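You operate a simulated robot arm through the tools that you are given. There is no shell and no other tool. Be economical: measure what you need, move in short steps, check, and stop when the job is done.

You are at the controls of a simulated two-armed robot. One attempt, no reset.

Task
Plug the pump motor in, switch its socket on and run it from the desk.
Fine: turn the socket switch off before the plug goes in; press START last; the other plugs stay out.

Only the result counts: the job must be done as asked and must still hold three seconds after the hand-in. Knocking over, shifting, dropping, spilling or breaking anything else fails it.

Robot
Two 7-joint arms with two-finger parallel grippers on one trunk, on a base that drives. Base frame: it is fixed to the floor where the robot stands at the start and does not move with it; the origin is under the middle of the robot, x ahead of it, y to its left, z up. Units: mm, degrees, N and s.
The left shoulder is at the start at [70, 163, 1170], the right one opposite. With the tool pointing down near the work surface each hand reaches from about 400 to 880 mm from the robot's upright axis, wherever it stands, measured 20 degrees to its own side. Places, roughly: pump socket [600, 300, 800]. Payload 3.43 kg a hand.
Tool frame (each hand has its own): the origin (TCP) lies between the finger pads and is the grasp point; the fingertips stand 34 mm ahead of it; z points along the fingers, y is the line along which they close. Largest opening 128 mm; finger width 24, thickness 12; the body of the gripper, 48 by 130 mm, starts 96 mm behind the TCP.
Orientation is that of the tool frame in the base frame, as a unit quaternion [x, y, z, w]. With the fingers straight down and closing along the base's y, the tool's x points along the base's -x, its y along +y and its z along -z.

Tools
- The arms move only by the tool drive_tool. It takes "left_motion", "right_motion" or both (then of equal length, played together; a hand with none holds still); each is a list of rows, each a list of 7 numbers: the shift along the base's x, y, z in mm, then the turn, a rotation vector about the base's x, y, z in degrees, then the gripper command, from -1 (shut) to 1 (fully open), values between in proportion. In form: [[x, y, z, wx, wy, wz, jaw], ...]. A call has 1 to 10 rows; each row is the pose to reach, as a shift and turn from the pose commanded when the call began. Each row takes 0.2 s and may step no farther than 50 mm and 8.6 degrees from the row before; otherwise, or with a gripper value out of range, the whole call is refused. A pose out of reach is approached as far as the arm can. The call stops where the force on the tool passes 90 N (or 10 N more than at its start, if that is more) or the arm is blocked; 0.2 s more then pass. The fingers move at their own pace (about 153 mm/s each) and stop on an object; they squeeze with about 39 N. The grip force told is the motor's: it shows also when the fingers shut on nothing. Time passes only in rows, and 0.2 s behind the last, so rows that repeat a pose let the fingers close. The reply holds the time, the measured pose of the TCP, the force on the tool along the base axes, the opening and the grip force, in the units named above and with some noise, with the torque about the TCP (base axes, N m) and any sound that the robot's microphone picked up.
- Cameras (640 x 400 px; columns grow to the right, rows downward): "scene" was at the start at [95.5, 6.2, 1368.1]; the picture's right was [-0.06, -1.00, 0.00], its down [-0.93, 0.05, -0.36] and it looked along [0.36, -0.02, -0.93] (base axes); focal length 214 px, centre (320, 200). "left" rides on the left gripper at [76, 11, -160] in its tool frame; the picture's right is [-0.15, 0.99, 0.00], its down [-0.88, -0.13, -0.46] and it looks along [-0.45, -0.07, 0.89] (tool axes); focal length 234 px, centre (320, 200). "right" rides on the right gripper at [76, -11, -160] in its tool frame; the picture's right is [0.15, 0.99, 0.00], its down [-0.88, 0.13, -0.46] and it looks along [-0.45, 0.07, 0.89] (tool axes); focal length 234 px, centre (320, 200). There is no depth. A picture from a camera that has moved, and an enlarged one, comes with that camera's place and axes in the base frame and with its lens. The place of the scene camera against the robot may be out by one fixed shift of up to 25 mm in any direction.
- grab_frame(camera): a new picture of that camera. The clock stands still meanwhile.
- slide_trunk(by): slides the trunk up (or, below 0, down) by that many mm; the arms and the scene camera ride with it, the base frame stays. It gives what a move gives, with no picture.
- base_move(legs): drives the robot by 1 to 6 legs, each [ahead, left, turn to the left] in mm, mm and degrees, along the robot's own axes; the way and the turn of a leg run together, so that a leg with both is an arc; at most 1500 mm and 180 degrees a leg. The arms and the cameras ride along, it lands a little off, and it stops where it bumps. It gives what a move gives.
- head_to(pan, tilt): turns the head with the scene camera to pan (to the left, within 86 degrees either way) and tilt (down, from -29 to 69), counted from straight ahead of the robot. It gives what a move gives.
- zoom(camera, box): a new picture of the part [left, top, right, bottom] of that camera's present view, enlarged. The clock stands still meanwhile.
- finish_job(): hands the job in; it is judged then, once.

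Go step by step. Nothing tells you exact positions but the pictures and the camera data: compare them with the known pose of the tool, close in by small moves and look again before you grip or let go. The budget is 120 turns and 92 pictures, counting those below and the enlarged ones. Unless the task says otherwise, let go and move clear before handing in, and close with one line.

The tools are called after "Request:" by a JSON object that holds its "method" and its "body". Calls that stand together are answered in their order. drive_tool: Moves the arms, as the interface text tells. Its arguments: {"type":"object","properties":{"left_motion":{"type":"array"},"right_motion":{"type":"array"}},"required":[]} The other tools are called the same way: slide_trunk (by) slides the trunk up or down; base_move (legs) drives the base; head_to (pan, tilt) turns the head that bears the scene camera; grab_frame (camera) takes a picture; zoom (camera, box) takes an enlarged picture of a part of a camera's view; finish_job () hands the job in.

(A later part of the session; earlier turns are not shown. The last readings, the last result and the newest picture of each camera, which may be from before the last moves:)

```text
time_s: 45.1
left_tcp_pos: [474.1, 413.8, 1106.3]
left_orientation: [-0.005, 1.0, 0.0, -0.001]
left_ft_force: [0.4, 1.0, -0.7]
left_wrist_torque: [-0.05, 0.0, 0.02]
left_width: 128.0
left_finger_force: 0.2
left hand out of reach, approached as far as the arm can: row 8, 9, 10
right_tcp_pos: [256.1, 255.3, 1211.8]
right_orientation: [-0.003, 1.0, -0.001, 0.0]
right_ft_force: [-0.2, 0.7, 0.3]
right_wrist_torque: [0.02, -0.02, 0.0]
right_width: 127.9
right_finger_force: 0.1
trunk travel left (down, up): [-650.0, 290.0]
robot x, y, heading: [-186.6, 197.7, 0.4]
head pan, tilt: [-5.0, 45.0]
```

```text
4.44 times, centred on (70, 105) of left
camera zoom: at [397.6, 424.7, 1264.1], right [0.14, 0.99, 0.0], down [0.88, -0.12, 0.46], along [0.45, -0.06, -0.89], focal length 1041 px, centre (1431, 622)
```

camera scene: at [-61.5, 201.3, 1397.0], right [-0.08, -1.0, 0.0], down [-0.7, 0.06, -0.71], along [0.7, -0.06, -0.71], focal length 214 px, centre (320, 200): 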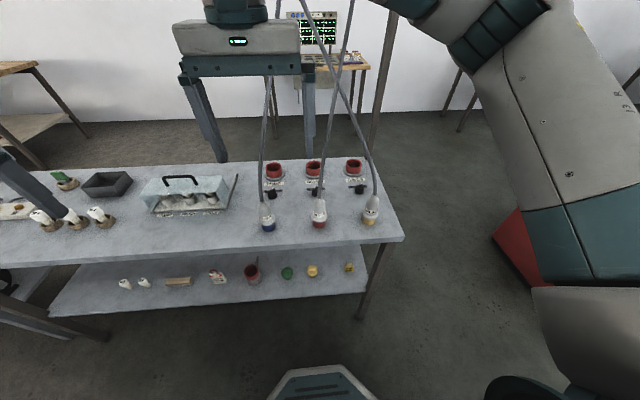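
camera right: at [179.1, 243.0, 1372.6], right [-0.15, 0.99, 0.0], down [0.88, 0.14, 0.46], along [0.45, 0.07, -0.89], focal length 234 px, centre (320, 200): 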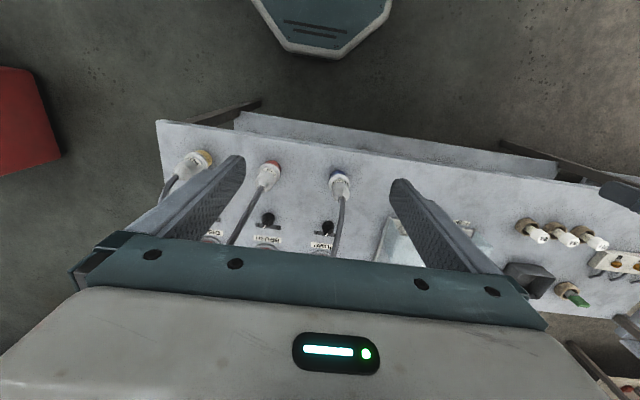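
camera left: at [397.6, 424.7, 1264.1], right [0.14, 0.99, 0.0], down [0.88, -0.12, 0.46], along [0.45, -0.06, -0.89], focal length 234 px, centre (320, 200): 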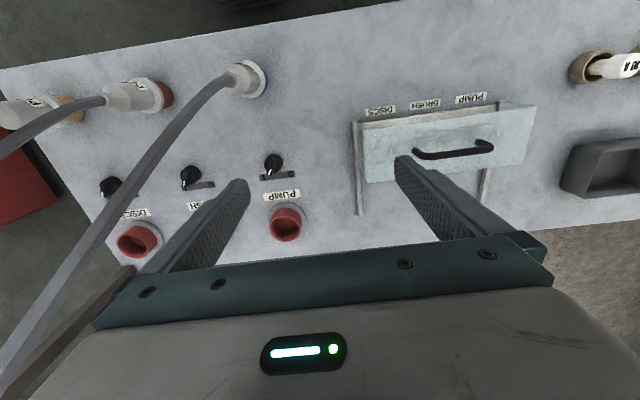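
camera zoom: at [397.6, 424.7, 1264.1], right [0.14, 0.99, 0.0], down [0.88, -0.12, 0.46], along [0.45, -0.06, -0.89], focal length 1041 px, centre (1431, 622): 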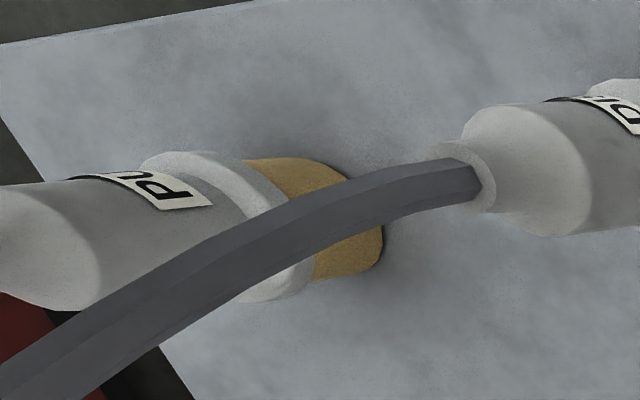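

The PUMP socket switch points at I (on), so it must be turned to 0 first: knob near (521,325), socket axis near (642,324). I park the right hand aside, then drive closer.

Request:
{"method": "drive_tool", "body": {"right_motion": [[0, -50, 0, 0, 0, 0, 1], [0, -100, 0, 0, 0, 0, 1], [0, -150, 0, 0, 0, 0, 1], [0, -200, 0, 0, 0, 0, 1], [0, -250, 0, 0, 0, 0, 1], [0, -300, 0, 0, 0, 0, 1], [0, -350, 0, 0, 0, 0, 1]]}}

Request:
{"method": "base_move", "body": {"legs": [[120, 50, 0]]}}

Request:
{"method": "grab_frame", "body": {"camera": "left"}}

```text
time_s: 46.7
left_tcp_pos: [471.3, 411.1, 1107.2]
left_orientation: [-0.005, 1.0, 0.0, 0.001]
left_ft_force: [-0.8, -0.1, 0.7]
left_wrist_torque: [0.03, 0.0, 0.0]
left_width: 128.1
left_finger_force: 0.0
right_tcp_pos: [255.2, -98.6, 1211.9]
right_orientation: [-0.004, 1.0, 0.001, 0.001]
right_ft_force: [0.8, -0.6, 0.1]
right_wrist_torque: [0.05, -0.01, 0.02]
right_width: 128.0
right_finger_force: 0.0
trunk travel left (down, up): [-650.0, 290.0]
robot x, y, heading: [-183.6, 199.3, 0.1]
head pan, tilt: [-5.0, 45.0]
```

```text
time_s: 48.0
left_tcp_pos: [590.5, 463.9, 1105.9]
left_orientation: [-0.003, 1.0, 0.0, 0.001]
left_ft_force: [-0.2, -0.1, 0.0]
left_wrist_torque: [-0.03, -0.01, 0.0]
left_width: 127.7
left_finger_force: 0.0
right_tcp_pos: [373.9, -44.3, 1212.8]
right_orientation: [-0.003, 1.0, 0.0, 0.001]
right_ft_force: [-0.1, 0.3, -0.5]
right_wrist_torque: [-0.01, 0.01, 0.03]
right_width: 127.9
right_finger_force: 0.1
trunk travel left (down, up): [-650.0, 290.0]
robot x, y, heading: [-63.8, 246.9, 0.5]
head pan, tilt: [-5.0, 45.0]
```

```text
50 pictures are left
camera left: at [514.8, 475.7, 1265.4], right [0.14, 0.99, 0.0], down [0.88, -0.12, 0.46], along [0.45, -0.06, -0.89], focal length 234 px, centre (320, 200)
```

left: 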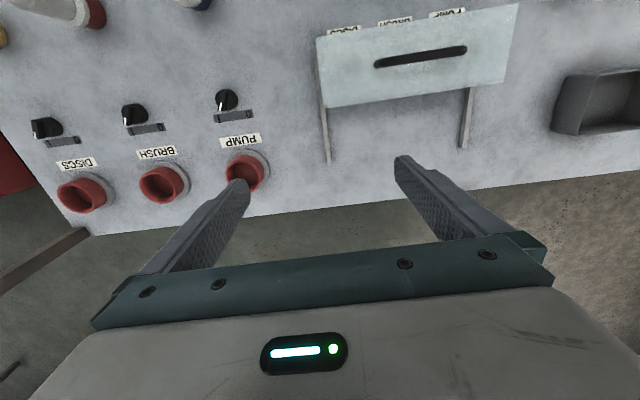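

Request:
{"method": "drive_tool", "body": {"left_motion": [[-15, -30, -20, 0, 0, -7, 1], [-30, -60, -40, 0, 0, -14, 1], [-45, -90, -60, 0, 0, -21, 1], [-60, -115, -80, 0, 0, -28, 0.5], [-71, -138, -100, 0, 0, -30, 0]]}}

Request:
{"method": "grab_frame", "body": {"camera": "left"}}

Request:
{"method": "zoom", "body": {"camera": "left", "box": [270, 110, 430, 240]}}

```text
time_s: 49.2
left_tcp_pos: [488.8, 396.0, 1017.6]
left_orientation: [0.256, 0.967, -0.003, 0.001]
left_ft_force: [0.0, -0.6, 1.3]
left_wrist_torque: [-0.02, -0.01, -0.03]
left_width: 64.2
left_finger_force: 0.1
left hand out of reach, approached as far as the arm can: row 1, 2, 3, 4, 5
right_tcp_pos: [375.5, -43.9, 1211.4]
right_orientation: [-0.002, 1.0, 0.0, 0.0]
right_ft_force: [0.3, 0.6, -0.2]
right_wrist_torque: [-0.03, -0.02, 0.02]
right_width: 128.0
right_finger_force: 0.1
trunk travel left (down, up): [-650.0, 290.0]
robot x, y, heading: [-64.5, 247.2, 0.5]
head pan, tilt: [-5.0, 45.0]
```

```text
49 pictures are left
camera left: at [428.4, 444.8, 1175.8], right [0.62, 0.79, 0.0], down [0.7, -0.55, 0.46], along [0.36, -0.28, -0.89], focal length 234 px, centre (320, 200)
```

left: 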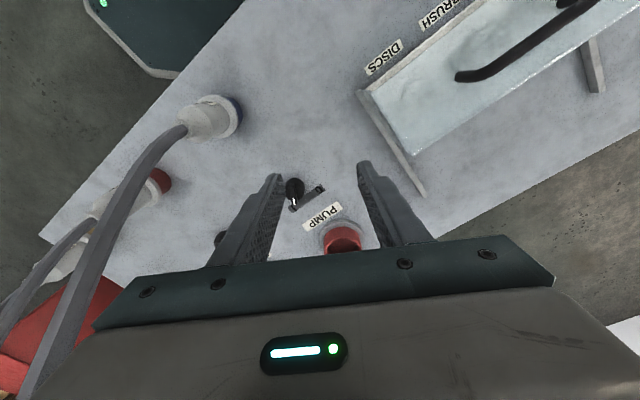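

```text
3.08 times, centred on (350, 175) of left
camera zoom: at [428.4, 444.8, 1175.8], right [0.62, 0.79, 0.0], down [0.7, -0.55, 0.46], along [0.36, -0.28, -0.89], focal length 720 px, centre (228, 277)
```

zoom: 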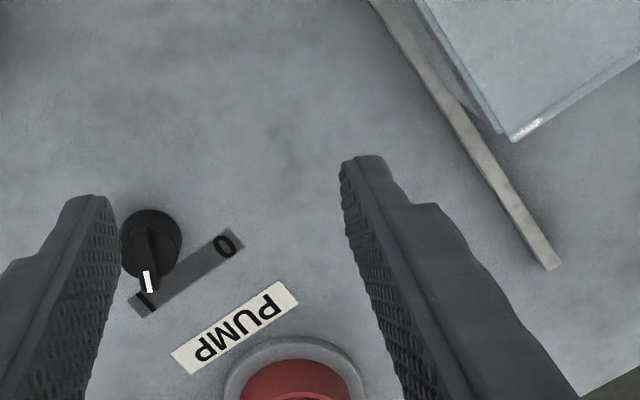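

Request:
{"method": "drive_tool", "body": {"left_motion": [[0, 0, 0, 0, 0, 0, 0], [0, 0, 0, 0, 0, 0, 0]]}}

```text
time_s: 49.8
left_tcp_pos: [489.2, 396.0, 1017.7]
left_orientation: [0.255, 0.967, -0.002, 0.002]
left_ft_force: [-0.3, -0.7, 0.0]
left_wrist_torque: [0.02, 0.01, 0.0]
left_width: 64.1
left_finger_force: 0.2
right_tcp_pos: [376.2, -45.0, 1212.7]
right_orientation: [-0.002, 1.0, 0.0, -0.001]
right_ft_force: [-0.8, -0.7, 0.0]
right_wrist_torque: [0.02, 0.01, 0.01]
right_width: 127.7
right_finger_force: 0.1
trunk travel left (down, up): [-650.0, 290.0]
robot x, y, heading: [-59.8, 255.0, 0.5]
head pan, tilt: [-5.0, 45.0]
```

Request:
{"method": "drive_tool", "body": {"left_motion": [[5, -5, -40, 0, 0, 0, 0], [12, -25, -60, 0, 0, 0, 0], [20, -48, -80, 0, 0, 0, 0], [28, -70, -95, 0, 0, 0, 0]]}}

Request:
{"method": "zoom", "body": {"camera": "left", "box": [220, 100, 420, 260]}}

```text
time_s: 50.8
left_tcp_pos: [480.6, 408.2, 958.7]
left_orientation: [0.255, 0.967, -0.001, 0.001]
left_ft_force: [0.5, 1.1, -0.1]
left_wrist_torque: [0.0, 0.01, 0.0]
left_width: 64.2
left_finger_force: 0.1
left hand out of reach, approached as far as the arm can: row 1, 2, 3, 4
right_tcp_pos: [374.8, -44.6, 1212.2]
right_orientation: [-0.002, 1.0, 0.0, -0.001]
right_ft_force: [0.6, 0.0, 0.8]
right_wrist_torque: [0.02, -0.03, 0.0]
right_width: 128.1
right_finger_force: 0.1
trunk travel left (down, up): [-650.0, 290.0]
robot x, y, heading: [-62.9, 246.0, 0.6]
head pan, tilt: [-5.0, 45.0]
```

```text
2.50 times, centred on (320, 180) of left
camera zoom: at [420.2, 457.1, 1118.6], right [0.62, 0.79, 0.0], down [0.7, -0.55, 0.46], along [0.36, -0.28, -0.89], focal length 585 px, centre (320, 250)
```

zoom: 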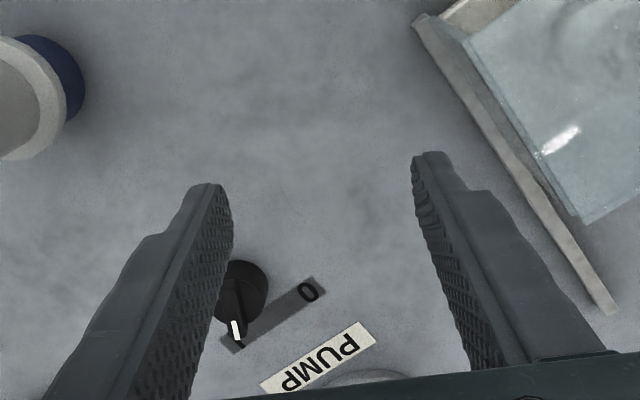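

The left hand can't go further inward from this stance; its best reach is ~20° to its own side. I raise it a little and shift the base to the right and forward.

Request:
{"method": "drive_tool", "body": {"left_motion": [[0, 20, 45, 0, 0, 0, 0], [0, 40, 90, 0, 0, 0, 0]]}}

Request:
{"method": "base_move", "body": {"legs": [[50, 0, 0], [0, -120, 0]]}}

Request:
{"method": "grab_frame", "body": {"camera": "left"}}

```text
time_s: 51.4
left_tcp_pos: [482.0, 447.0, 1051.1]
left_orientation: [0.256, 0.967, 0.0, 0.002]
left_ft_force: [-0.5, 0.6, 0.6]
left_wrist_torque: [-0.03, -0.01, -0.02]
left_width: 63.9
left_finger_force: 0.1
right_tcp_pos: [371.5, -45.2, 1213.6]
right_orientation: [-0.003, 1.0, 0.0, 0.001]
right_ft_force: [-0.1, 0.2, -0.2]
right_wrist_torque: [0.01, 0.0, 0.01]
right_width: 127.8
right_finger_force: 0.0
trunk travel left (down, up): [-650.0, 290.0]
robot x, y, heading: [-64.5, 251.5, 0.3]
head pan, tilt: [-5.0, 45.0]
```

```text
time_s: 53.1
left_tcp_pos: [533.4, 330.9, 1049.6]
left_orientation: [0.255, 0.967, -0.001, 0.0]
left_ft_force: [0.0, 0.4, 0.3]
left_wrist_torque: [0.04, 0.02, -0.04]
left_width: 64.0
left_finger_force: 0.1
right_tcp_pos: [425.9, -160.9, 1211.7]
right_orientation: [-0.003, 1.0, 0.0, 0.0]
right_ft_force: [-0.3, -0.8, 0.0]
right_wrist_torque: [0.0, -0.01, 0.01]
right_width: 128.1
right_finger_force: 0.1
trunk travel left (down, up): [-650.0, 290.0]
robot x, y, heading: [-9.4, 135.8, 0.7]
head pan, tilt: [-5.0, 45.0]
```

```text
46 pictures are left
camera left: at [472.8, 378.5, 1208.3], right [0.61, 0.79, 0.0], down [0.7, -0.55, 0.46], along [0.36, -0.28, -0.89], focal length 234 px, centre (320, 200)
```

left: 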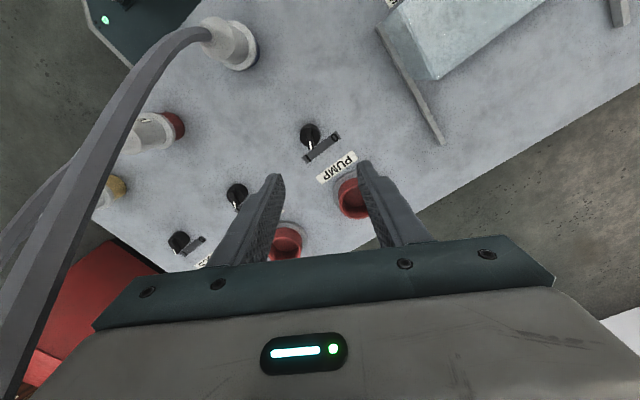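

Request:
{"method": "zoom", "body": {"camera": "left", "box": [270, 105, 370, 175]}}

Request:
{"method": "drive_tool", "body": {"left_motion": [[-5, 0, -40, 0, 0, 0, 0], [-10, 0, -80, 0, 0, 0, 0], [-14, -3, -120, 0, 0, 0, 0]]}}

Request:
{"method": "zoom", "body": {"camera": "left", "box": [240, 100, 400, 250]}}

```text
5.71 times, centred on (320, 140) of left
camera zoom: at [472.8, 378.5, 1208.3], right [0.61, 0.79, 0.0], down [0.7, -0.55, 0.46], along [0.36, -0.28, -0.89], focal length 1338 px, centre (320, 543)
```

zoom: 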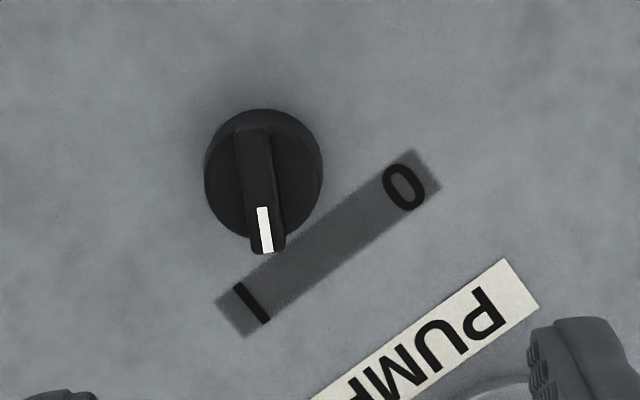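

```text
time_s: 53.9
left_tcp_pos: [519.8, 326.3, 929.5]
left_orientation: [0.254, 0.967, -0.001, 0.0]
left_ft_force: [0.1, 0.3, 0.5]
left_wrist_torque: [0.01, -0.01, 0.0]
left_width: 64.1
left_finger_force: 0.0
right_tcp_pos: [426.6, -161.2, 1212.4]
right_orientation: [-0.004, 1.0, 0.001, 0.001]
right_ft_force: [-0.1, -0.6, 0.2]
right_wrist_torque: [0.01, 0.01, 0.0]
right_width: 128.3
right_finger_force: 0.0
trunk travel left (down, up): [-650.0, 290.0]
robot x, y, heading: [-13.3, 133.7, 0.5]
head pan, tilt: [-5.0, 45.0]
```

```text
2.67 times, centred on (320, 175) of left
camera zoom: at [458.6, 372.9, 1088.0], right [0.61, 0.79, 0.0], down [0.7, -0.55, 0.46], along [0.36, -0.28, -0.89], focal length 624 px, centre (320, 267)
```

zoom: 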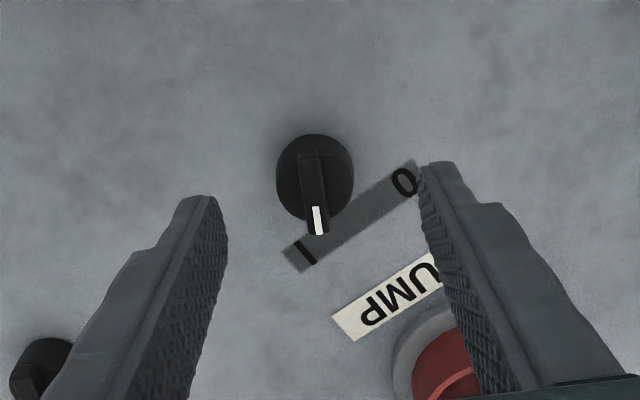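

Request:
{"method": "drive_tool", "body": {"left_motion": [[1, -3, -25, 0, 0, 0, 0], [1, -3, -45, 0, 0, 0, 0]]}}

Request:
{"method": "zoom", "body": {"camera": "left", "box": [240, 100, 400, 250]}}

Request:
{"method": "zoom", "body": {"camera": "scene", "box": [180, 120, 340, 240]}}

```text
time_s: 54.5
left_tcp_pos: [519.3, 326.1, 885.4]
left_orientation: [0.255, 0.967, -0.001, 0.001]
left_ft_force: [-0.2, 0.2, 0.1]
left_wrist_torque: [-0.02, 0.0, 0.05]
left_width: 64.1
left_finger_force: 0.1
right_tcp_pos: [426.9, -161.5, 1211.7]
right_orientation: [-0.004, 1.0, 0.001, 0.0]
right_ft_force: [0.4, 0.3, 0.5]
right_wrist_torque: [0.0, 0.0, -0.02]
right_width: 127.9
right_finger_force: 0.0
trunk travel left (down, up): [-650.0, 290.0]
robot x, y, heading: [-12.9, 133.6, 0.6]
head pan, tilt: [-5.0, 45.0]
```

```text
2.67 times, centred on (320, 175) of left
camera zoom: at [458.0, 373.0, 1043.9], right [0.61, 0.79, 0.0], down [0.7, -0.55, 0.46], along [0.36, -0.28, -0.89], focal length 624 px, centre (320, 267)
```

zoom: 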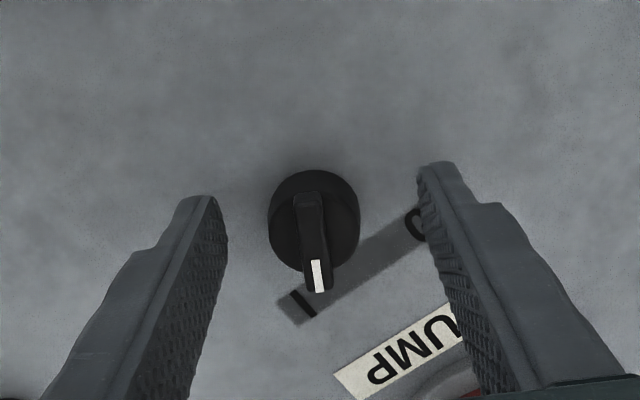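

```text
3.33 times, centred on (260, 180) of scene
camera zoom: at [107.9, 135.8, 1397.0], right [-0.08, -1.0, 0.0], down [-0.71, 0.06, -0.71], along [0.7, -0.06, -0.71], focal length 715 px, centre (520, 267)
```

zoom: 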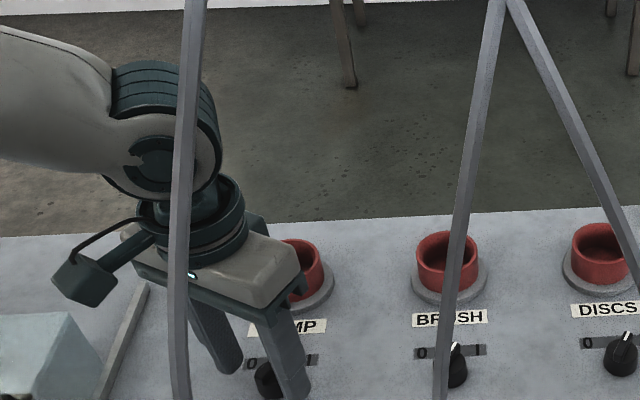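

Request:
{"method": "drive_tool", "body": {"left_motion": [[1, -2, 6, 0, 0, 0, -0.6], [1, -2, 6, 0, 0, 0, -0.9], [1, -2, 6, 0, 0, 0, -0.9]]}}

Request:
{"method": "zoom", "body": {"camera": "left", "box": [240, 100, 400, 250]}}

```text
time_s: 55.3
left_tcp_pos: [518.4, 322.8, 888.9]
left_orientation: [0.254, 0.967, -0.003, -0.002]
left_ft_force: [-17.5, -3.6, -28.9]
left_wrist_torque: [0.11, 0.88, -0.07]
left_width: 30.1
left_finger_force: 44.9
right_tcp_pos: [426.7, -161.4, 1212.7]
right_orientation: [-0.003, 1.0, 0.0, 0.001]
right_ft_force: [-0.5, -0.2, -0.3]
right_wrist_torque: [0.0, 0.0, -0.03]
right_width: 128.0
right_finger_force: 0.0
trunk travel left (down, up): [-650.0, 290.0]
robot x, y, heading: [-11.5, 130.0, 0.2]
head pan, tilt: [-5.0, 45.0]
```

```text
2.67 times, centred on (320, 175) of left
camera zoom: at [458.8, 370.2, 1047.6], right [0.61, 0.79, -0.01], down [0.7, -0.55, 0.45], along [0.35, -0.28, -0.89], focal length 624 px, centre (320, 267)
```

zoom: 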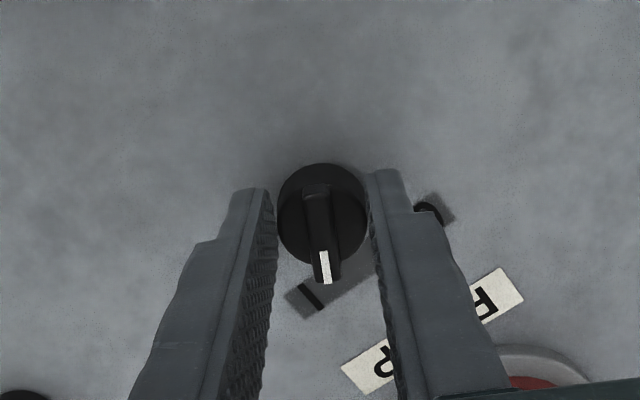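

It closed on the knob's round base (30 mm). I reopen, rise, and take the wing instead.

Request:
{"method": "drive_tool", "body": {"left_motion": [[1, 0, -3, 0, 0, 0, -0.3], [2, 0, 0, 0, 0, 0, -0.3], [2, 0, 12, 0, 0, 0, -0.3], [2, 0, 12, 0, 0, 0, -0.98], [2, 0, 12, 0, 0, 0, -0.98]]}}

Request:
{"method": "zoom", "body": {"camera": "left", "box": [240, 100, 400, 250]}}

```text
time_s: 56.5
left_tcp_pos: [523.1, 319.1, 902.8]
left_orientation: [0.255, 0.967, -0.001, 0.0]
left_ft_force: [-6.2, -11.3, -3.9]
left_wrist_torque: [-0.81, -0.31, 0.0]
left_width: 8.9
left_finger_force: 42.7
left hand out of reach, approached as far as the arm can: row 1
right_tcp_pos: [425.2, -162.7, 1212.4]
right_orientation: [-0.005, 1.0, 0.001, 0.001]
right_ft_force: [0.6, 0.0, -0.2]
right_wrist_torque: [0.02, 0.01, -0.01]
right_width: 128.0
right_finger_force: 0.1
trunk travel left (down, up): [-650.0, 290.0]
robot x, y, heading: [-13.2, 132.1, 0.5]
head pan, tilt: [-5.0, 45.0]
```

```text
2.67 times, centred on (320, 175) of left
camera zoom: at [462.1, 367.6, 1062.0], right [0.62, 0.79, 0.0], down [0.7, -0.55, 0.46], along [0.36, -0.28, -0.89], focal length 624 px, centre (320, 267)
```

zoom: 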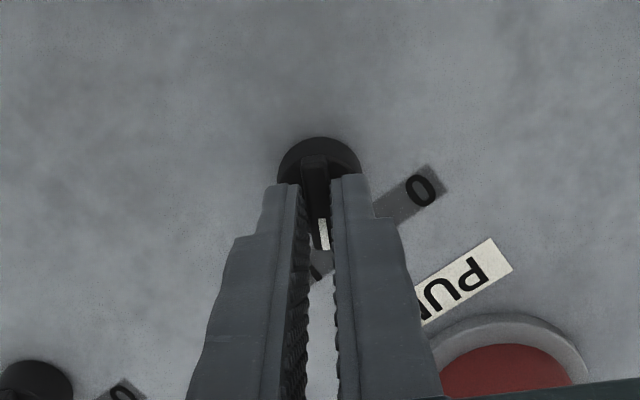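

Request:
{"method": "drive_tool", "body": {"left_motion": [[0.7, 1, 0, 0, 0, 8, -0.98], [1.3, 2.2, 0, 0, 0, 16, -0.98], [1.7, 3.3, 0, 0, 0, 24, -0.98], [1.9, 4.6, 0, 0, 0, 32, -0.98], [2, 5.8, 0, 0, 0, 40, -0.98], [1.8, 7, 0, 0, 0, 48, -0.98], [1.6, 8.3, 0, 0, 0, 56, -0.98], [1.3, 8.9, 0, 0, 0, 62, -0.98]]}}

Request:
{"method": "zoom", "body": {"camera": "left", "box": [240, 100, 400, 250]}}

```text
time_s: 58.3
left_tcp_pos: [524.5, 337.2, 903.6]
left_orientation: [-0.284, 0.959, 0.003, 0.002]
left_ft_force: [0.5, 21.9, 2.2]
left_wrist_torque: [0.72, -0.01, -0.08]
left_width: 0.1
left_finger_force: 33.6
right_tcp_pos: [426.3, -158.4, 1212.7]
right_orientation: [-0.004, 1.0, 0.0, 0.002]
right_ft_force: [0.3, -0.4, -0.3]
right_wrist_torque: [0.05, 0.0, 0.02]
right_width: 127.9
right_finger_force: 0.0
trunk travel left (down, up): [-650.0, 290.0]
robot x, y, heading: [-13.1, 129.5, 0.5]
head pan, tilt: [-5.0, 45.0]
```

```text
2.67 times, centred on (320, 175) of left
camera zoom: at [455.0, 305.2, 1062.0], right [-0.42, 0.91, 0.01], down [0.81, 0.37, 0.46], along [0.42, 0.2, -0.89], focal length 624 px, centre (320, 267)
```

zoom: 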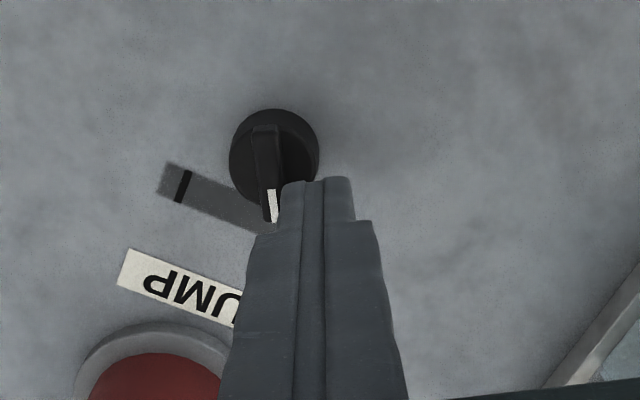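

Request:
{"method": "drive_tool", "body": {"left_motion": [[0, 6, 0, 0, 0, 0, -0.98], [0, 8, 40, 0, 0, 0, -0.98], [0, 12, 80, 0, 0, 0, -0.5], [0, 20, 120, 0, 0, 0, 0]]}}

Request:
{"method": "zoom", "body": {"camera": "left", "box": [240, 80, 400, 230]}}

```text
time_s: 59.3
left_tcp_pos: [522.3, 352.8, 1024.5]
left_orientation: [-0.28, 0.96, 0.0, 0.0]
left_ft_force: [-0.8, -0.1, 0.3]
left_wrist_torque: [0.0, 0.0, 0.02]
left_width: 63.9
left_finger_force: 0.0
right_tcp_pos: [423.2, -161.4, 1213.2]
right_orientation: [-0.003, 1.0, 0.001, 0.001]
right_ft_force: [-0.5, -0.1, 0.0]
right_wrist_torque: [0.06, -0.01, 0.0]
right_width: 128.1
right_finger_force: 0.2
trunk travel left (down, up): [-650.0, 290.0]
robot x, y, heading: [-16.4, 134.3, 0.3]
head pan, tilt: [-5.0, 45.0]
```

```text
2.67 times, centred on (320, 155) of left
camera zoom: at [452.8, 321.6, 1183.4], right [-0.41, 0.91, 0.0], down [0.81, 0.36, 0.46], along [0.42, 0.19, -0.89], focal length 624 px, centre (320, 320)
```

zoom: 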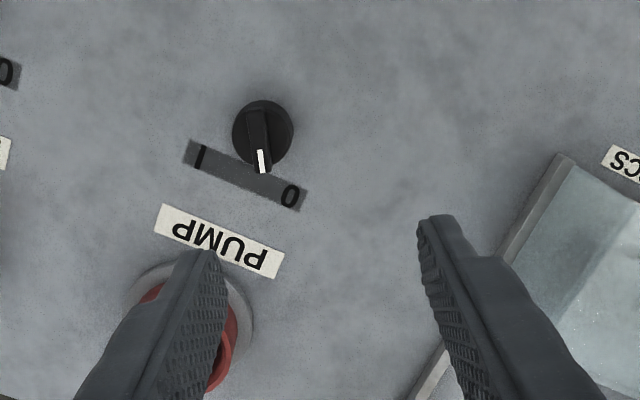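

The pump socket switch is now at 0 (symmetric to its former position). Next the plug; I check how the cables run from the right hand's view.

Request:
{"method": "grab_frame", "body": {"camera": "right"}}

Request:
{"method": "grab_frame", "body": {"camera": "scene"}}

```text
37 pictures are left
camera right: at [348.0, -174.9, 1372.6], right [-0.15, 0.99, 0.0], down [0.88, 0.14, 0.46], along [0.45, 0.07, -0.89], focal length 234 px, centre (320, 200)
```

right: 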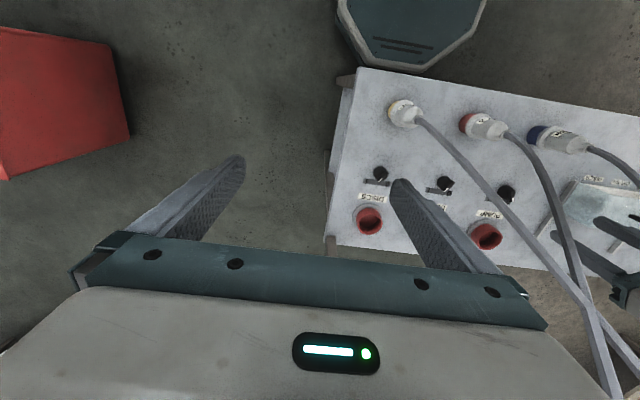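

```text
36 pictures are left
camera scene: at [106.4, 134.4, 1397.0], right [-0.08, -1.0, 0.0], down [-0.7, 0.06, -0.71], along [0.71, -0.06, -0.71], focal length 214 px, centre (320, 200)
```

scene: 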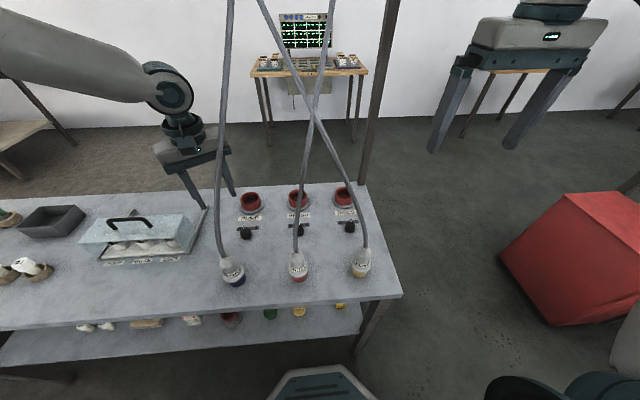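

I test gently with the right fingers whether the pump cable is solid (it belongs to the plug I must move anyway).

Request:
{"method": "drive_tool", "body": {"right_motion": [[5, 40, 0, 0, 0, 0, 1], [10, 80, 0, 0, 0, 0, 1], [18, 110, 0, 0, 0, 0, 1], [22, 135, 0, 0, 0, 0, 1], [25, 155, 0, 0, 0, 0, 1], [25, 170, 0, 0, 0, 0, 1]]}}

Request:
{"method": "zoom", "body": {"camera": "right", "box": [200, 50, 640, 325]}}

```text
time_s: 60.7
left_tcp_pos: [524.0, 352.8, 1024.0]
left_orientation: [-0.279, 0.96, -0.001, 0.001]
left_ft_force: [-0.5, 0.8, 0.4]
left_wrist_torque: [-0.04, -0.02, 0.02]
left_width: 64.1
left_finger_force: 0.0
right_tcp_pos: [450.5, 10.1, 1213.3]
right_orientation: [-0.003, 1.0, 0.0, 0.0]
right_ft_force: [-0.9, 0.6, 0.1]
right_wrist_torque: [-0.05, 0.0, 0.02]
right_width: 128.1
right_finger_force: 0.0
trunk travel left (down, up): [-650.0, 290.0]
robot x, y, heading: [-14.5, 134.3, 0.3]
head pan, tilt: [-5.0, 45.0]
```

```text
1.45 times, centred on (420, 188) of right
camera zoom: at [373.8, -2.9, 1373.9], right [-0.15, 0.99, 0.0], down [0.88, 0.14, 0.46], along [0.45, 0.07, -0.89], focal length 341 px, centre (174, 218)
```

zoom: 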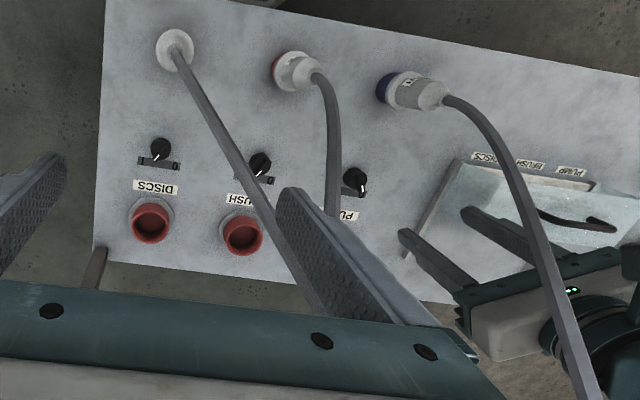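

Request:
{"method": "drive_tool", "body": {"right_motion": [[20, 0, 0, 0, 0, 0, 1], [40, 0, 0, 0, 0, 0, 1], [60, 0, 0, 0, 0, 0, 1], [60, -30, 0, 0, 0, 0, 1]]}}

Request:
{"method": "zoom", "body": {"camera": "right", "box": [200, 50, 640, 325]}}

Request:
{"method": "zoom", "body": {"camera": "scene", "box": [200, 0, 460, 290]}}

```text
time_s: 61.7
left_tcp_pos: [523.6, 352.1, 1024.4]
left_orientation: [-0.28, 0.96, 0.0, 0.002]
left_ft_force: [-0.4, 0.2, -0.5]
left_wrist_torque: [0.01, -0.01, -0.04]
left_width: 64.0
left_finger_force: 0.1
right_tcp_pos: [512.5, -24.2, 1212.9]
right_orientation: [-0.003, 1.0, 0.001, 0.0]
right_ft_force: [0.0, -0.1, 0.8]
right_wrist_torque: [0.06, 0.03, 0.02]
right_width: 128.1
right_finger_force: 0.0
trunk travel left (down, up): [-650.0, 290.0]
robot x, y, heading: [-14.3, 128.7, 0.6]
head pan, tilt: [-5.0, 45.0]
```

```text
1.45 times, centred on (420, 188) of right
camera zoom: at [435.6, -36.2, 1373.1], right [-0.15, 0.99, 0.0], down [0.88, 0.14, 0.46], along [0.45, 0.07, -0.89], focal length 341 px, centre (174, 218)
```

zoom: 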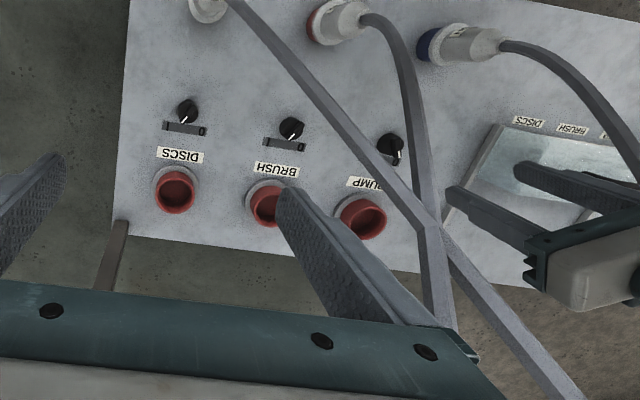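

```text
1.38 times, centred on (330, 145) of scene
camera zoom: at [107.0, 132.8, 1397.1], right [-0.08, -1.0, 0.0], down [-0.7, 0.06, -0.71], along [0.71, -0.05, -0.71], focal length 296 px, centre (306, 276)
```

zoom: 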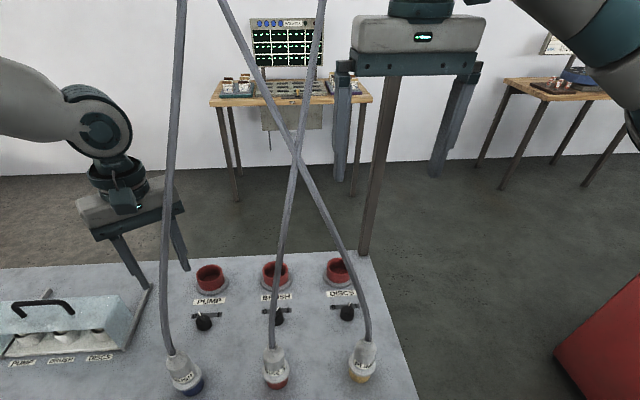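

Request:
{"method": "drive_tool", "body": {"right_motion": [[0, 30, 0, 0, 0, 0, 1], [0, 55, 0, 0, 0, 0, 1], [0, 75, 0, 0, 0, 0, 1], [0, 90, 0, 0, 0, 0, 1]]}}

Request:
{"method": "zoom", "body": {"camera": "right", "box": [200, 50, 640, 325]}}

```text
time_s: 62.7
left_tcp_pos: [524.8, 354.8, 1023.8]
left_orientation: [-0.279, 0.96, 0.0, 0.002]
left_ft_force: [-0.6, 0.0, 0.6]
left_wrist_torque: [-0.01, -0.02, -0.01]
left_width: 64.1
left_finger_force: 0.0
right_tcp_pos: [509.8, 68.3, 1213.7]
right_orientation: [-0.004, 1.0, 0.0, 0.0]
right_ft_force: [0.2, 0.4, 0.1]
right_wrist_torque: [-0.01, 0.01, 0.0]
right_width: 128.0
right_finger_force: 0.1
trunk travel left (down, up): [-650.0, 290.0]
robot x, y, heading: [-12.0, 130.2, 0.4]
head pan, tilt: [-5.0, 45.0]
```

```text
1.45 times, centred on (420, 188) of right
camera zoom: at [433.7, 55.4, 1373.3], right [-0.15, 0.99, 0.0], down [0.88, 0.14, 0.46], along [0.45, 0.07, -0.89], focal length 341 px, centre (174, 218)
```

zoom: 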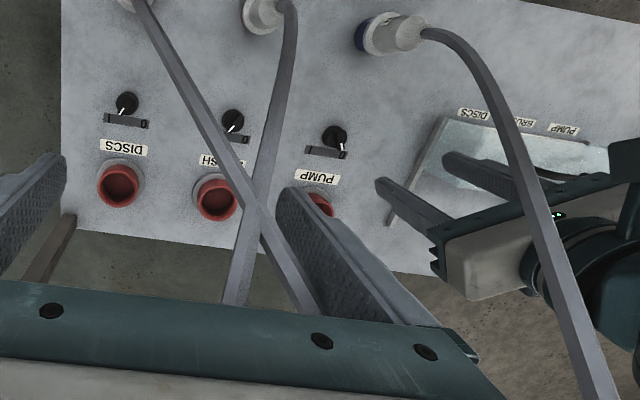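

No force anywhere; the cables stay put. I pull both hands back clear of the cables, then drive to the pump plug.

Request:
{"method": "drive_tool", "body": {"right_motion": [[0, -45, 0, 0, 0, 0, 1], [0, -90, 0, 0, 0, 0, 1], [0, -135, 0, 0, 0, 0, 1], [0, -180, 0, 0, 0, 0, 1], [0, -225, 0, 0, 0, 0, 1], [-45, -235, 0, 0, 0, 0, 1], [-90, -240, 0, 0, 0, 0, 1], [-135, -240, 0, 0, 0, 0, 1]], "left_motion": [[0, 30, 20, 0, 0, -5, 0], [0, 60, 40, 0, 0, -10, 0], [0, 90, 50, 0, 0, -15, 0], [0, 90, 50, 0, 0, -20, 0], [0, 90, 50, 0, 0, -25, 0.2], [0, 90, 50, 0, 0, -30, 0.2], [0, 90, 50, 0, 0, -32, 0.2], [0, 90, 50, 0, 0, -32, 0.2]]}}

Request:
{"method": "base_move", "body": {"legs": [[-230, 0, 0], [0, -235, 0]]}}

```text
time_s: 64.5
left_tcp_pos: [522.9, 441.4, 1073.9]
left_orientation: [-0.005, 1.0, 0.0, 0.001]
left_ft_force: [-0.2, 0.7, 0.8]
left_wrist_torque: [-0.01, -0.03, 0.01]
left_width: 76.7
left_finger_force: 0.0
right_tcp_pos: [377.7, -172.2, 1214.1]
right_orientation: [-0.004, 1.0, 0.0, 0.001]
right_ft_force: [0.1, 1.2, -0.1]
right_wrist_torque: [0.0, -0.01, 0.0]
right_width: 128.0
right_finger_force: 0.0
trunk travel left (down, up): [-650.0, 290.0]
robot x, y, heading: [-14.2, 132.3, 0.4]
head pan, tilt: [-5.0, 45.0]
```

```text
time_s: 67.6
left_tcp_pos: [301.7, 204.6, 1074.0]
left_orientation: [-0.004, 1.0, -0.001, 0.001]
left_ft_force: [0.6, -0.2, -0.1]
left_wrist_torque: [-0.03, -0.01, 0.02]
left_width: 77.0
left_finger_force: 0.1
right_tcp_pos: [157.1, -407.2, 1214.3]
right_orientation: [-0.002, 1.0, 0.0, 0.0]
right_ft_force: [-0.2, 0.2, -0.1]
right_wrist_torque: [0.02, 0.03, 0.01]
right_width: 127.9
right_finger_force: 0.0
trunk travel left (down, up): [-650.0, 290.0]
robot x, y, heading: [-240.1, -104.3, 0.2]
head pan, tilt: [-5.0, 45.0]
```

Request:
{"method": "drive_tool", "body": {"left_motion": [[0, -40, -10, 0, -6, 0, 0.2], [0, -80, -25, 0, -12, 0, 0.2], [0, -120, -40, 0, -18, 0, 0.2], [0, -160, -55, 0, -25, 0, 0.2], [0, -196, -70, 0, -25, 0, 0.2]]}}

Request:
{"method": "grab_frame", "body": {"camera": "left"}}

```text
time_s: 68.8
left_tcp_pos: [304.7, 22.1, 1005.7]
left_orientation: [-0.004, 0.976, -0.003, 0.218]
left_ft_force: [0.6, -0.2, -0.6]
left_wrist_torque: [0.01, 0.02, 0.0]
left_width: 76.8
left_finger_force: 0.2
left hand out of reach, approached as far as the arm can: row 5
right_tcp_pos: [158.4, -407.3, 1213.8]
right_orientation: [-0.003, 1.0, -0.001, -0.001]
right_ft_force: [1.0, -0.5, 0.7]
right_wrist_torque: [-0.03, 0.02, 0.01]
right_width: 127.9
right_finger_force: 0.0
trunk travel left (down, up): [-650.0, 290.0]
robot x, y, heading: [-233.5, -102.4, 0.3]
head pan, tilt: [-5.0, 45.0]
```

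```text
31 pictures are left
camera left: at [168.2, 34.2, 1117.5], right [0.13, 0.99, 0.05], down [0.6, -0.12, 0.79], along [0.79, -0.07, -0.61], focal length 234 px, centre (320, 200)
```

left: 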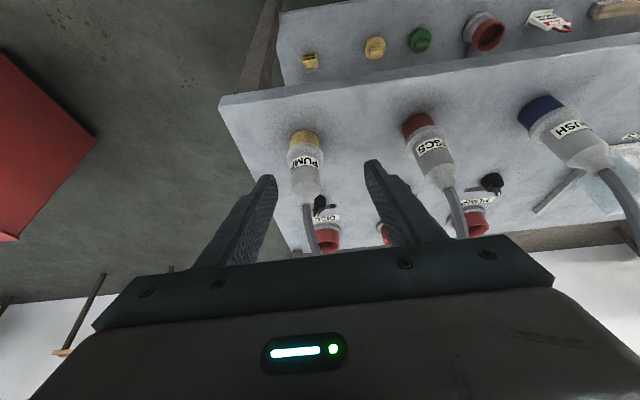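

Plug axis ≈ (374,2), body z≈895–961. I shift the base right for reach and line the hand up behind the plug.

Request:
{"method": "base_move", "body": {"legs": [[0, -80, 0]]}}

Request:
{"method": "drive_tool", "body": {"left_motion": [[0, 30, -20, 0, 0, 0, 0.2], [0, 60, -40, 0, 0, 0, 0.2], [0, 62, -60, 0, 0, 0, 0.2]]}}

Request:
{"method": "grab_frame", "body": {"camera": "left"}}

```text
time_s: 69.8
left_tcp_pos: [304.3, -57.1, 1005.1]
left_orientation: [-0.004, 0.976, -0.003, 0.217]
left_ft_force: [0.3, 0.2, -0.3]
left_wrist_torque: [0.01, -0.03, 0.02]
left_width: 76.8
left_finger_force: 0.0
right_tcp_pos: [157.2, -488.6, 1215.0]
right_orientation: [-0.002, 1.0, 0.0, 0.0]
right_ft_force: [1.5, -0.1, -0.9]
right_wrist_torque: [0.02, 0.01, 0.0]
right_width: 128.1
right_finger_force: 0.2
trunk travel left (down, up): [-650.0, 290.0]
robot x, y, heading: [-233.4, -184.3, 0.4]
head pan, tilt: [-5.0, 45.0]
```

```text
time_s: 70.6
left_tcp_pos: [304.5, 6.3, 945.9]
left_orientation: [-0.003, 0.976, -0.003, 0.216]
left_ft_force: [-0.7, 0.4, -0.3]
left_wrist_torque: [0.02, 0.04, 0.01]
left_width: 76.9
left_finger_force: 0.1
right_tcp_pos: [158.4, -488.6, 1215.1]
right_orientation: [-0.003, 1.0, 0.0, 0.0]
right_ft_force: [0.0, 0.8, -0.2]
right_wrist_torque: [0.0, -0.01, 0.02]
right_width: 128.0
right_finger_force: 0.0
trunk travel left (down, up): [-650.0, 290.0]
robot x, y, heading: [-236.3, -183.4, 0.3]
head pan, tilt: [-5.0, 45.0]
```

```text
30 pictures are left
camera left: at [167.9, 16.2, 1058.2], right [0.13, 0.99, 0.06], down [0.61, -0.12, 0.79], along [0.79, -0.07, -0.62], focal length 234 px, centre (320, 200)
```

left: 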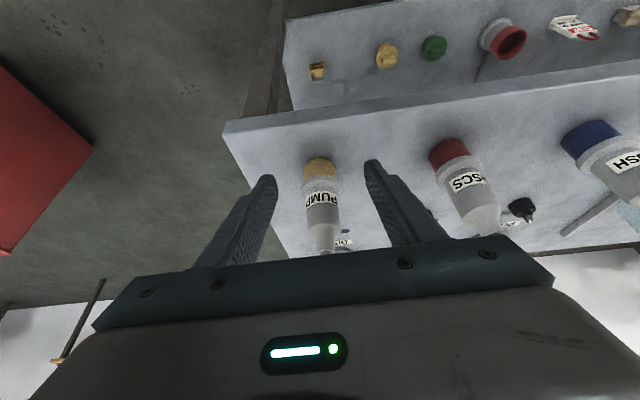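

Request:
{"method": "drive_tool", "body": {"left_motion": [[20, -6, 0, 0, 0, 0, 0.2], [45, -6, -10, 0, 0, 0, 0.2], [66, -6, -14, 0, 0, 0, 0.2]]}}

Request:
{"method": "grab_frame", "body": {"camera": "left"}}

```text
time_s: 71.4
left_tcp_pos: [370.1, -0.9, 931.8]
left_orientation: [-0.002, 0.976, -0.004, 0.218]
left_ft_force: [-0.6, 0.3, 0.4]
left_wrist_torque: [-0.02, 0.0, 0.01]
left_width: 76.8
left_finger_force: 0.0
right_tcp_pos: [156.5, -488.1, 1214.9]
right_orientation: [-0.003, 1.0, 0.0, 0.0]
right_ft_force: [0.9, -0.1, 0.7]
right_wrist_torque: [-0.01, 0.01, 0.01]
right_width: 128.0
right_finger_force: 0.0
trunk travel left (down, up): [-650.0, 290.0]
robot x, y, heading: [-234.5, -185.2, 0.3]
head pan, tilt: [-5.0, 45.0]
```

```text
29 pictures are left
camera left: at [234.8, 11.3, 1043.1], right [0.13, 0.99, 0.06], down [0.6, -0.12, 0.79], along [0.79, -0.07, -0.61], focal length 234 px, centre (320, 200)
```

left: 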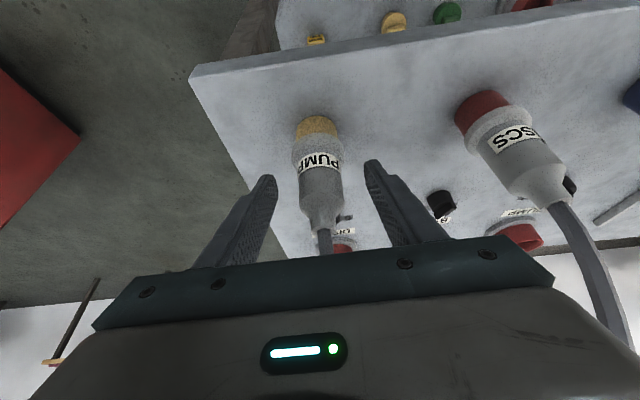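

Plug body sits between the pads. I grip it.

Request:
{"method": "drive_tool", "body": {"left_motion": [[0, 0, 0, 0, 0, 0, -0.3], [0, 0, 0, 0, 0, 0, -0.7], [0, 0, 0, 0, 0, 0, -0.8], [0, 0, 0, 0, 0, 0, -0.8]]}}

Request:
{"method": "drive_tool", "body": {"left_motion": [[0, 0, 25, 0, 0, 0, -0.8], [-5, 0, 60, 0, 0, 0, -0.8]]}}

Request:
{"method": "grab_frame", "body": {"camera": "left"}}

```text
time_s: 72.4
left_tcp_pos: [370.6, 0.1, 931.6]
left_orientation: [-0.003, 0.976, -0.003, 0.218]
left_ft_force: [0.7, 0.3, 1.7]
left_wrist_torque: [-0.02, -0.1, 0.04]
left_width: 36.0
left_finger_force: 39.6
right_tcp_pos: [157.3, -488.8, 1214.0]
right_orientation: [-0.002, 1.0, 0.0, 0.0]
right_ft_force: [0.6, 0.0, 0.1]
right_wrist_torque: [0.03, -0.03, -0.03]
right_width: 127.9
right_finger_force: 0.0
trunk travel left (down, up): [-650.0, 290.0]
robot x, y, heading: [-233.8, -180.9, 0.4]
head pan, tilt: [-5.0, 45.0]
```

```text
time_s: 73.0
left_tcp_pos: [363.2, -0.8, 994.0]
left_orientation: [-0.003, 0.976, -0.003, 0.218]
left_ft_force: [-0.1, 0.4, -1.6]
left_wrist_torque: [-0.02, 0.02, -0.03]
left_width: 35.9
left_finger_force: 38.9
right_tcp_pos: [154.9, -489.2, 1215.0]
right_orientation: [-0.003, 1.0, -0.001, 0.001]
right_ft_force: [0.7, 0.2, 0.2]
right_wrist_torque: [0.03, 0.0, 0.02]
right_width: 128.0
right_finger_force: 0.1
trunk travel left (down, up): [-650.0, 290.0]
robot x, y, heading: [-233.9, -183.7, 0.3]
head pan, tilt: [-5.0, 45.0]
```

```text
28 pictures are left
camera left: at [227.0, 10.7, 1105.5], right [0.13, 0.99, 0.06], down [0.61, -0.12, 0.79], along [0.79, -0.07, -0.61], focal length 234 px, centre (320, 200)
```

left: 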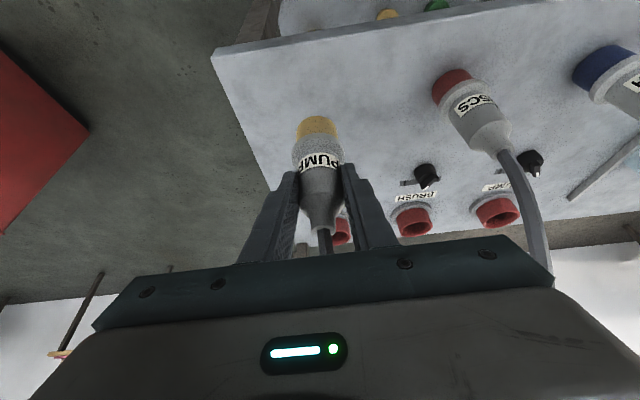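

Plug held. I lift it, back out, drive left past the other plugs.

Request:
{"method": "drive_tool", "body": {"left_motion": [[-10, 0, 40, 0, 0, 0, -0.8], [-20, 0, 80, 0, 0, 0, -0.8], [-25, 0, 106, 0, 0, 0, -0.8]]}}

Request:
{"method": "base_move", "body": {"legs": [[-110, 0, 0], [0, 420, 0]]}}

Request:
{"method": "head_to", "body": {"pan": 15, "tilt": 40}}

Request:
{"method": "grab_frame", "body": {"camera": "scene"}}

```text
time_s: 73.8
left_tcp_pos: [339.8, -2.1, 1099.2]
left_orientation: [-0.004, 0.976, -0.002, 0.217]
left_ft_force: [-1.2, 0.4, -2.4]
left_wrist_torque: [0.01, 0.05, 0.01]
left_width: 36.0
left_finger_force: 38.7
right_tcp_pos: [156.3, -487.8, 1214.1]
right_orientation: [-0.003, 1.0, 0.001, 0.001]
right_ft_force: [-0.8, -0.3, 0.3]
right_wrist_torque: [-0.01, -0.01, -0.04]
right_width: 128.0
right_finger_force: 0.2
trunk travel left (down, up): [-650.0, 290.0]
robot x, y, heading: [-235.7, -180.7, 0.4]
head pan, tilt: [-5.0, 45.0]
```

```text
time_s: 77.2
left_tcp_pos: [228.1, 412.4, 1098.6]
left_orientation: [-0.003, 0.976, -0.002, 0.217]
left_ft_force: [-0.8, 0.6, -1.3]
left_wrist_torque: [0.0, 0.02, 0.02]
left_width: 36.1
left_finger_force: 38.6
right_tcp_pos: [44.4, -73.7, 1213.2]
right_orientation: [-0.002, 1.0, 0.0, 0.0]
right_ft_force: [-0.7, -0.3, 0.9]
right_wrist_torque: [-0.01, 0.0, -0.03]
right_width: 127.8
right_finger_force: 0.0
trunk travel left (down, up): [-650.0, 290.0]
robot x, y, heading: [-343.6, 230.3, 0.3]
head pan, tilt: [-5.0, 45.0]
```

```text
time_s: 78.0
left_tcp_pos: [229.5, 412.9, 1099.3]
left_orientation: [-0.003, 0.976, -0.002, 0.216]
left_ft_force: [0.6, -0.5, -2.2]
left_wrist_torque: [-0.04, 0.03, -0.01]
left_width: 35.9
left_finger_force: 38.8
right_tcp_pos: [46.0, -72.7, 1214.5]
right_orientation: [-0.003, 1.0, 0.001, 0.0]
right_ft_force: [-0.4, 0.4, -0.1]
right_wrist_torque: [-0.02, 0.0, 0.03]
right_width: 127.9
right_finger_force: 0.1
trunk travel left (down, up): [-650.0, 290.0]
robot x, y, heading: [-345.7, 233.3, 0.1]
head pan, tilt: [15.0, 40.0]
```

```text
27 pictures are left
camera scene: at [-224.7, 264.1, 1404.2], right [0.26, -0.96, 0.0], down [-0.62, -0.17, -0.77], along [0.74, 0.2, -0.64], focal length 214 px, centre (320, 200)
```

scene: 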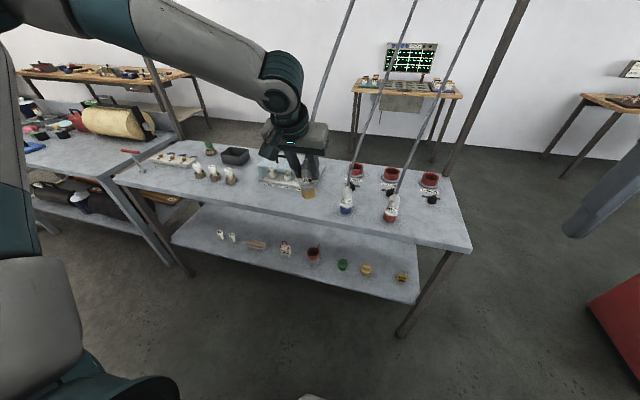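

Request:
{"method": "base_move", "body": {"legs": [[330, 0, 0]]}}

Request:
{"method": "grab_frame", "body": {"camera": "left"}}

```text
time_s: 80.3
left_tcp_pos: [569.0, 419.6, 1098.8]
left_orientation: [-0.006, 0.976, -0.003, 0.217]
left_ft_force: [0.2, 0.4, -1.8]
left_wrist_torque: [0.03, 0.06, -0.07]
left_width: 35.8
left_finger_force: 38.5
right_tcp_pos: [388.6, -67.4, 1214.5]
right_orientation: [-0.006, 1.0, 0.0, 0.001]
right_ft_force: [-0.1, 0.2, -0.5]
right_wrist_torque: [0.01, 0.0, 0.0]
right_width: 127.8
right_finger_force: 0.1
trunk travel left (down, up): [-650.0, 290.0]
robot x, y, heading: [-5.8, 237.8, 0.5]
head pan, tilt: [15.0, 40.0]
```

```text
26 pictures are left
camera left: at [432.7, 430.5, 1210.5], right [0.12, 0.99, 0.06], down [0.61, -0.12, 0.79], along [0.79, -0.06, -0.61], focal length 234 px, centre (320, 200)
```

left: 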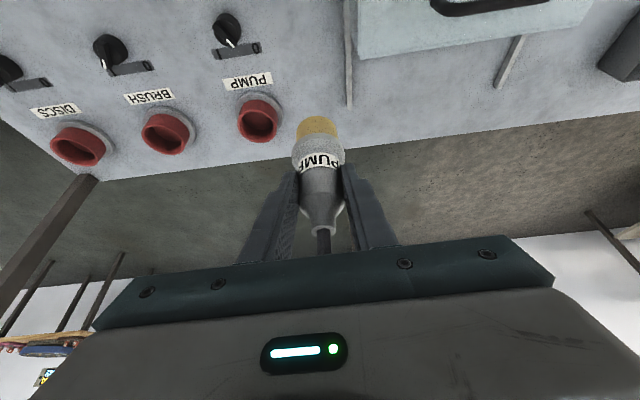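

Request:
{"method": "drive_tool", "body": {"left_motion": [[30, 0, 0, 0, 0, 0, -0.8], [60, 0, -20, 0, 0, 0, -0.8], [70, 0, -50, 0, 0, 0, -0.8]]}}

Request:
{"method": "base_move", "body": {"legs": [[0, -93, 0]]}}

Request:
{"method": "grab_frame", "body": {"camera": "left"}}

Request:
{"method": "grab_frame", "body": {"camera": "scene"}}

```text
time_s: 81.1
left_tcp_pos: [640.1, 421.2, 1051.1]
left_orientation: [-0.006, 0.976, -0.003, 0.217]
left_ft_force: [-0.5, -0.1, -1.1]
left_wrist_torque: [-0.02, 0.01, -0.04]
left_width: 36.1
left_finger_force: 38.7
right_tcp_pos: [389.3, -67.4, 1214.5]
right_orientation: [-0.006, 1.0, 0.001, 0.0]
right_ft_force: [0.2, -0.8, -0.4]
right_wrist_torque: [0.01, 0.03, 0.0]
right_width: 128.0
right_finger_force: 0.0
trunk travel left (down, up): [-650.0, 290.0]
robot x, y, heading: [-4.8, 229.6, 0.8]
head pan, tilt: [15.0, 40.0]
```

```text
time_s: 82.2
left_tcp_pos: [641.5, 327.9, 1050.9]
left_orientation: [-0.006, 0.976, -0.002, 0.217]
left_ft_force: [0.1, 0.2, -2.2]
left_wrist_torque: [-0.04, 0.03, -0.02]
left_width: 36.2
left_finger_force: 39.2
right_tcp_pos: [391.6, -161.3, 1214.6]
right_orientation: [-0.006, 1.0, 0.0, 0.001]
right_ft_force: [-0.3, -0.1, -0.1]
right_wrist_torque: [-0.01, 0.02, 0.02]
right_width: 128.1
right_finger_force: 0.1
trunk travel left (down, up): [-650.0, 290.0]
robot x, y, heading: [-5.1, 139.4, 1.1]
head pan, tilt: [15.0, 40.0]
```

```text
25 pictures are left
camera left: at [504.2, 338.0, 1161.3], right [0.12, 0.99, 0.05], down [0.61, -0.12, 0.79], along [0.79, -0.06, -0.61], focal length 234 px, centre (320, 200)
```

left: 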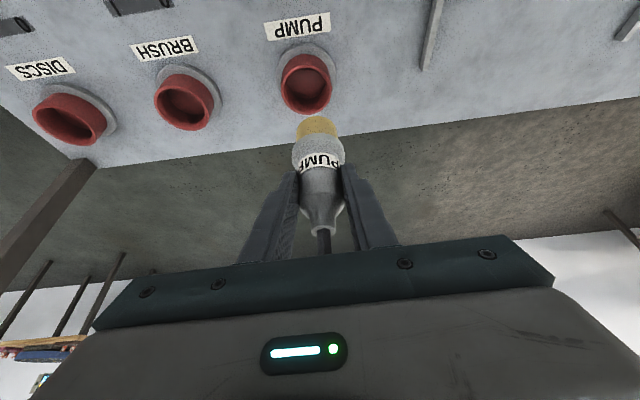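

```text
24 pictures are left
camera scene: at [119.0, 174.3, 1404.2], right [0.27, -0.96, 0.0], down [-0.62, -0.17, -0.77], along [0.74, 0.21, -0.64], focal length 214 px, centre (320, 200)
```

scene: 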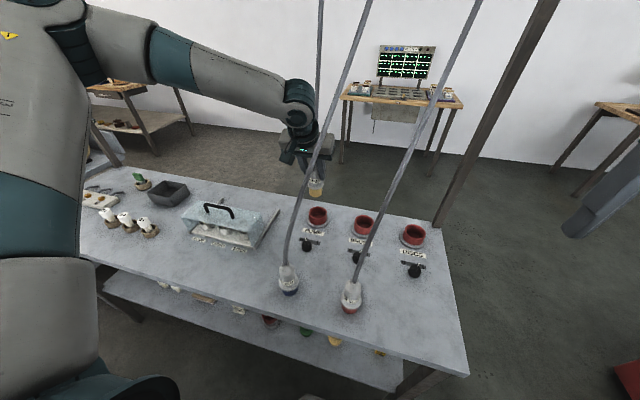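

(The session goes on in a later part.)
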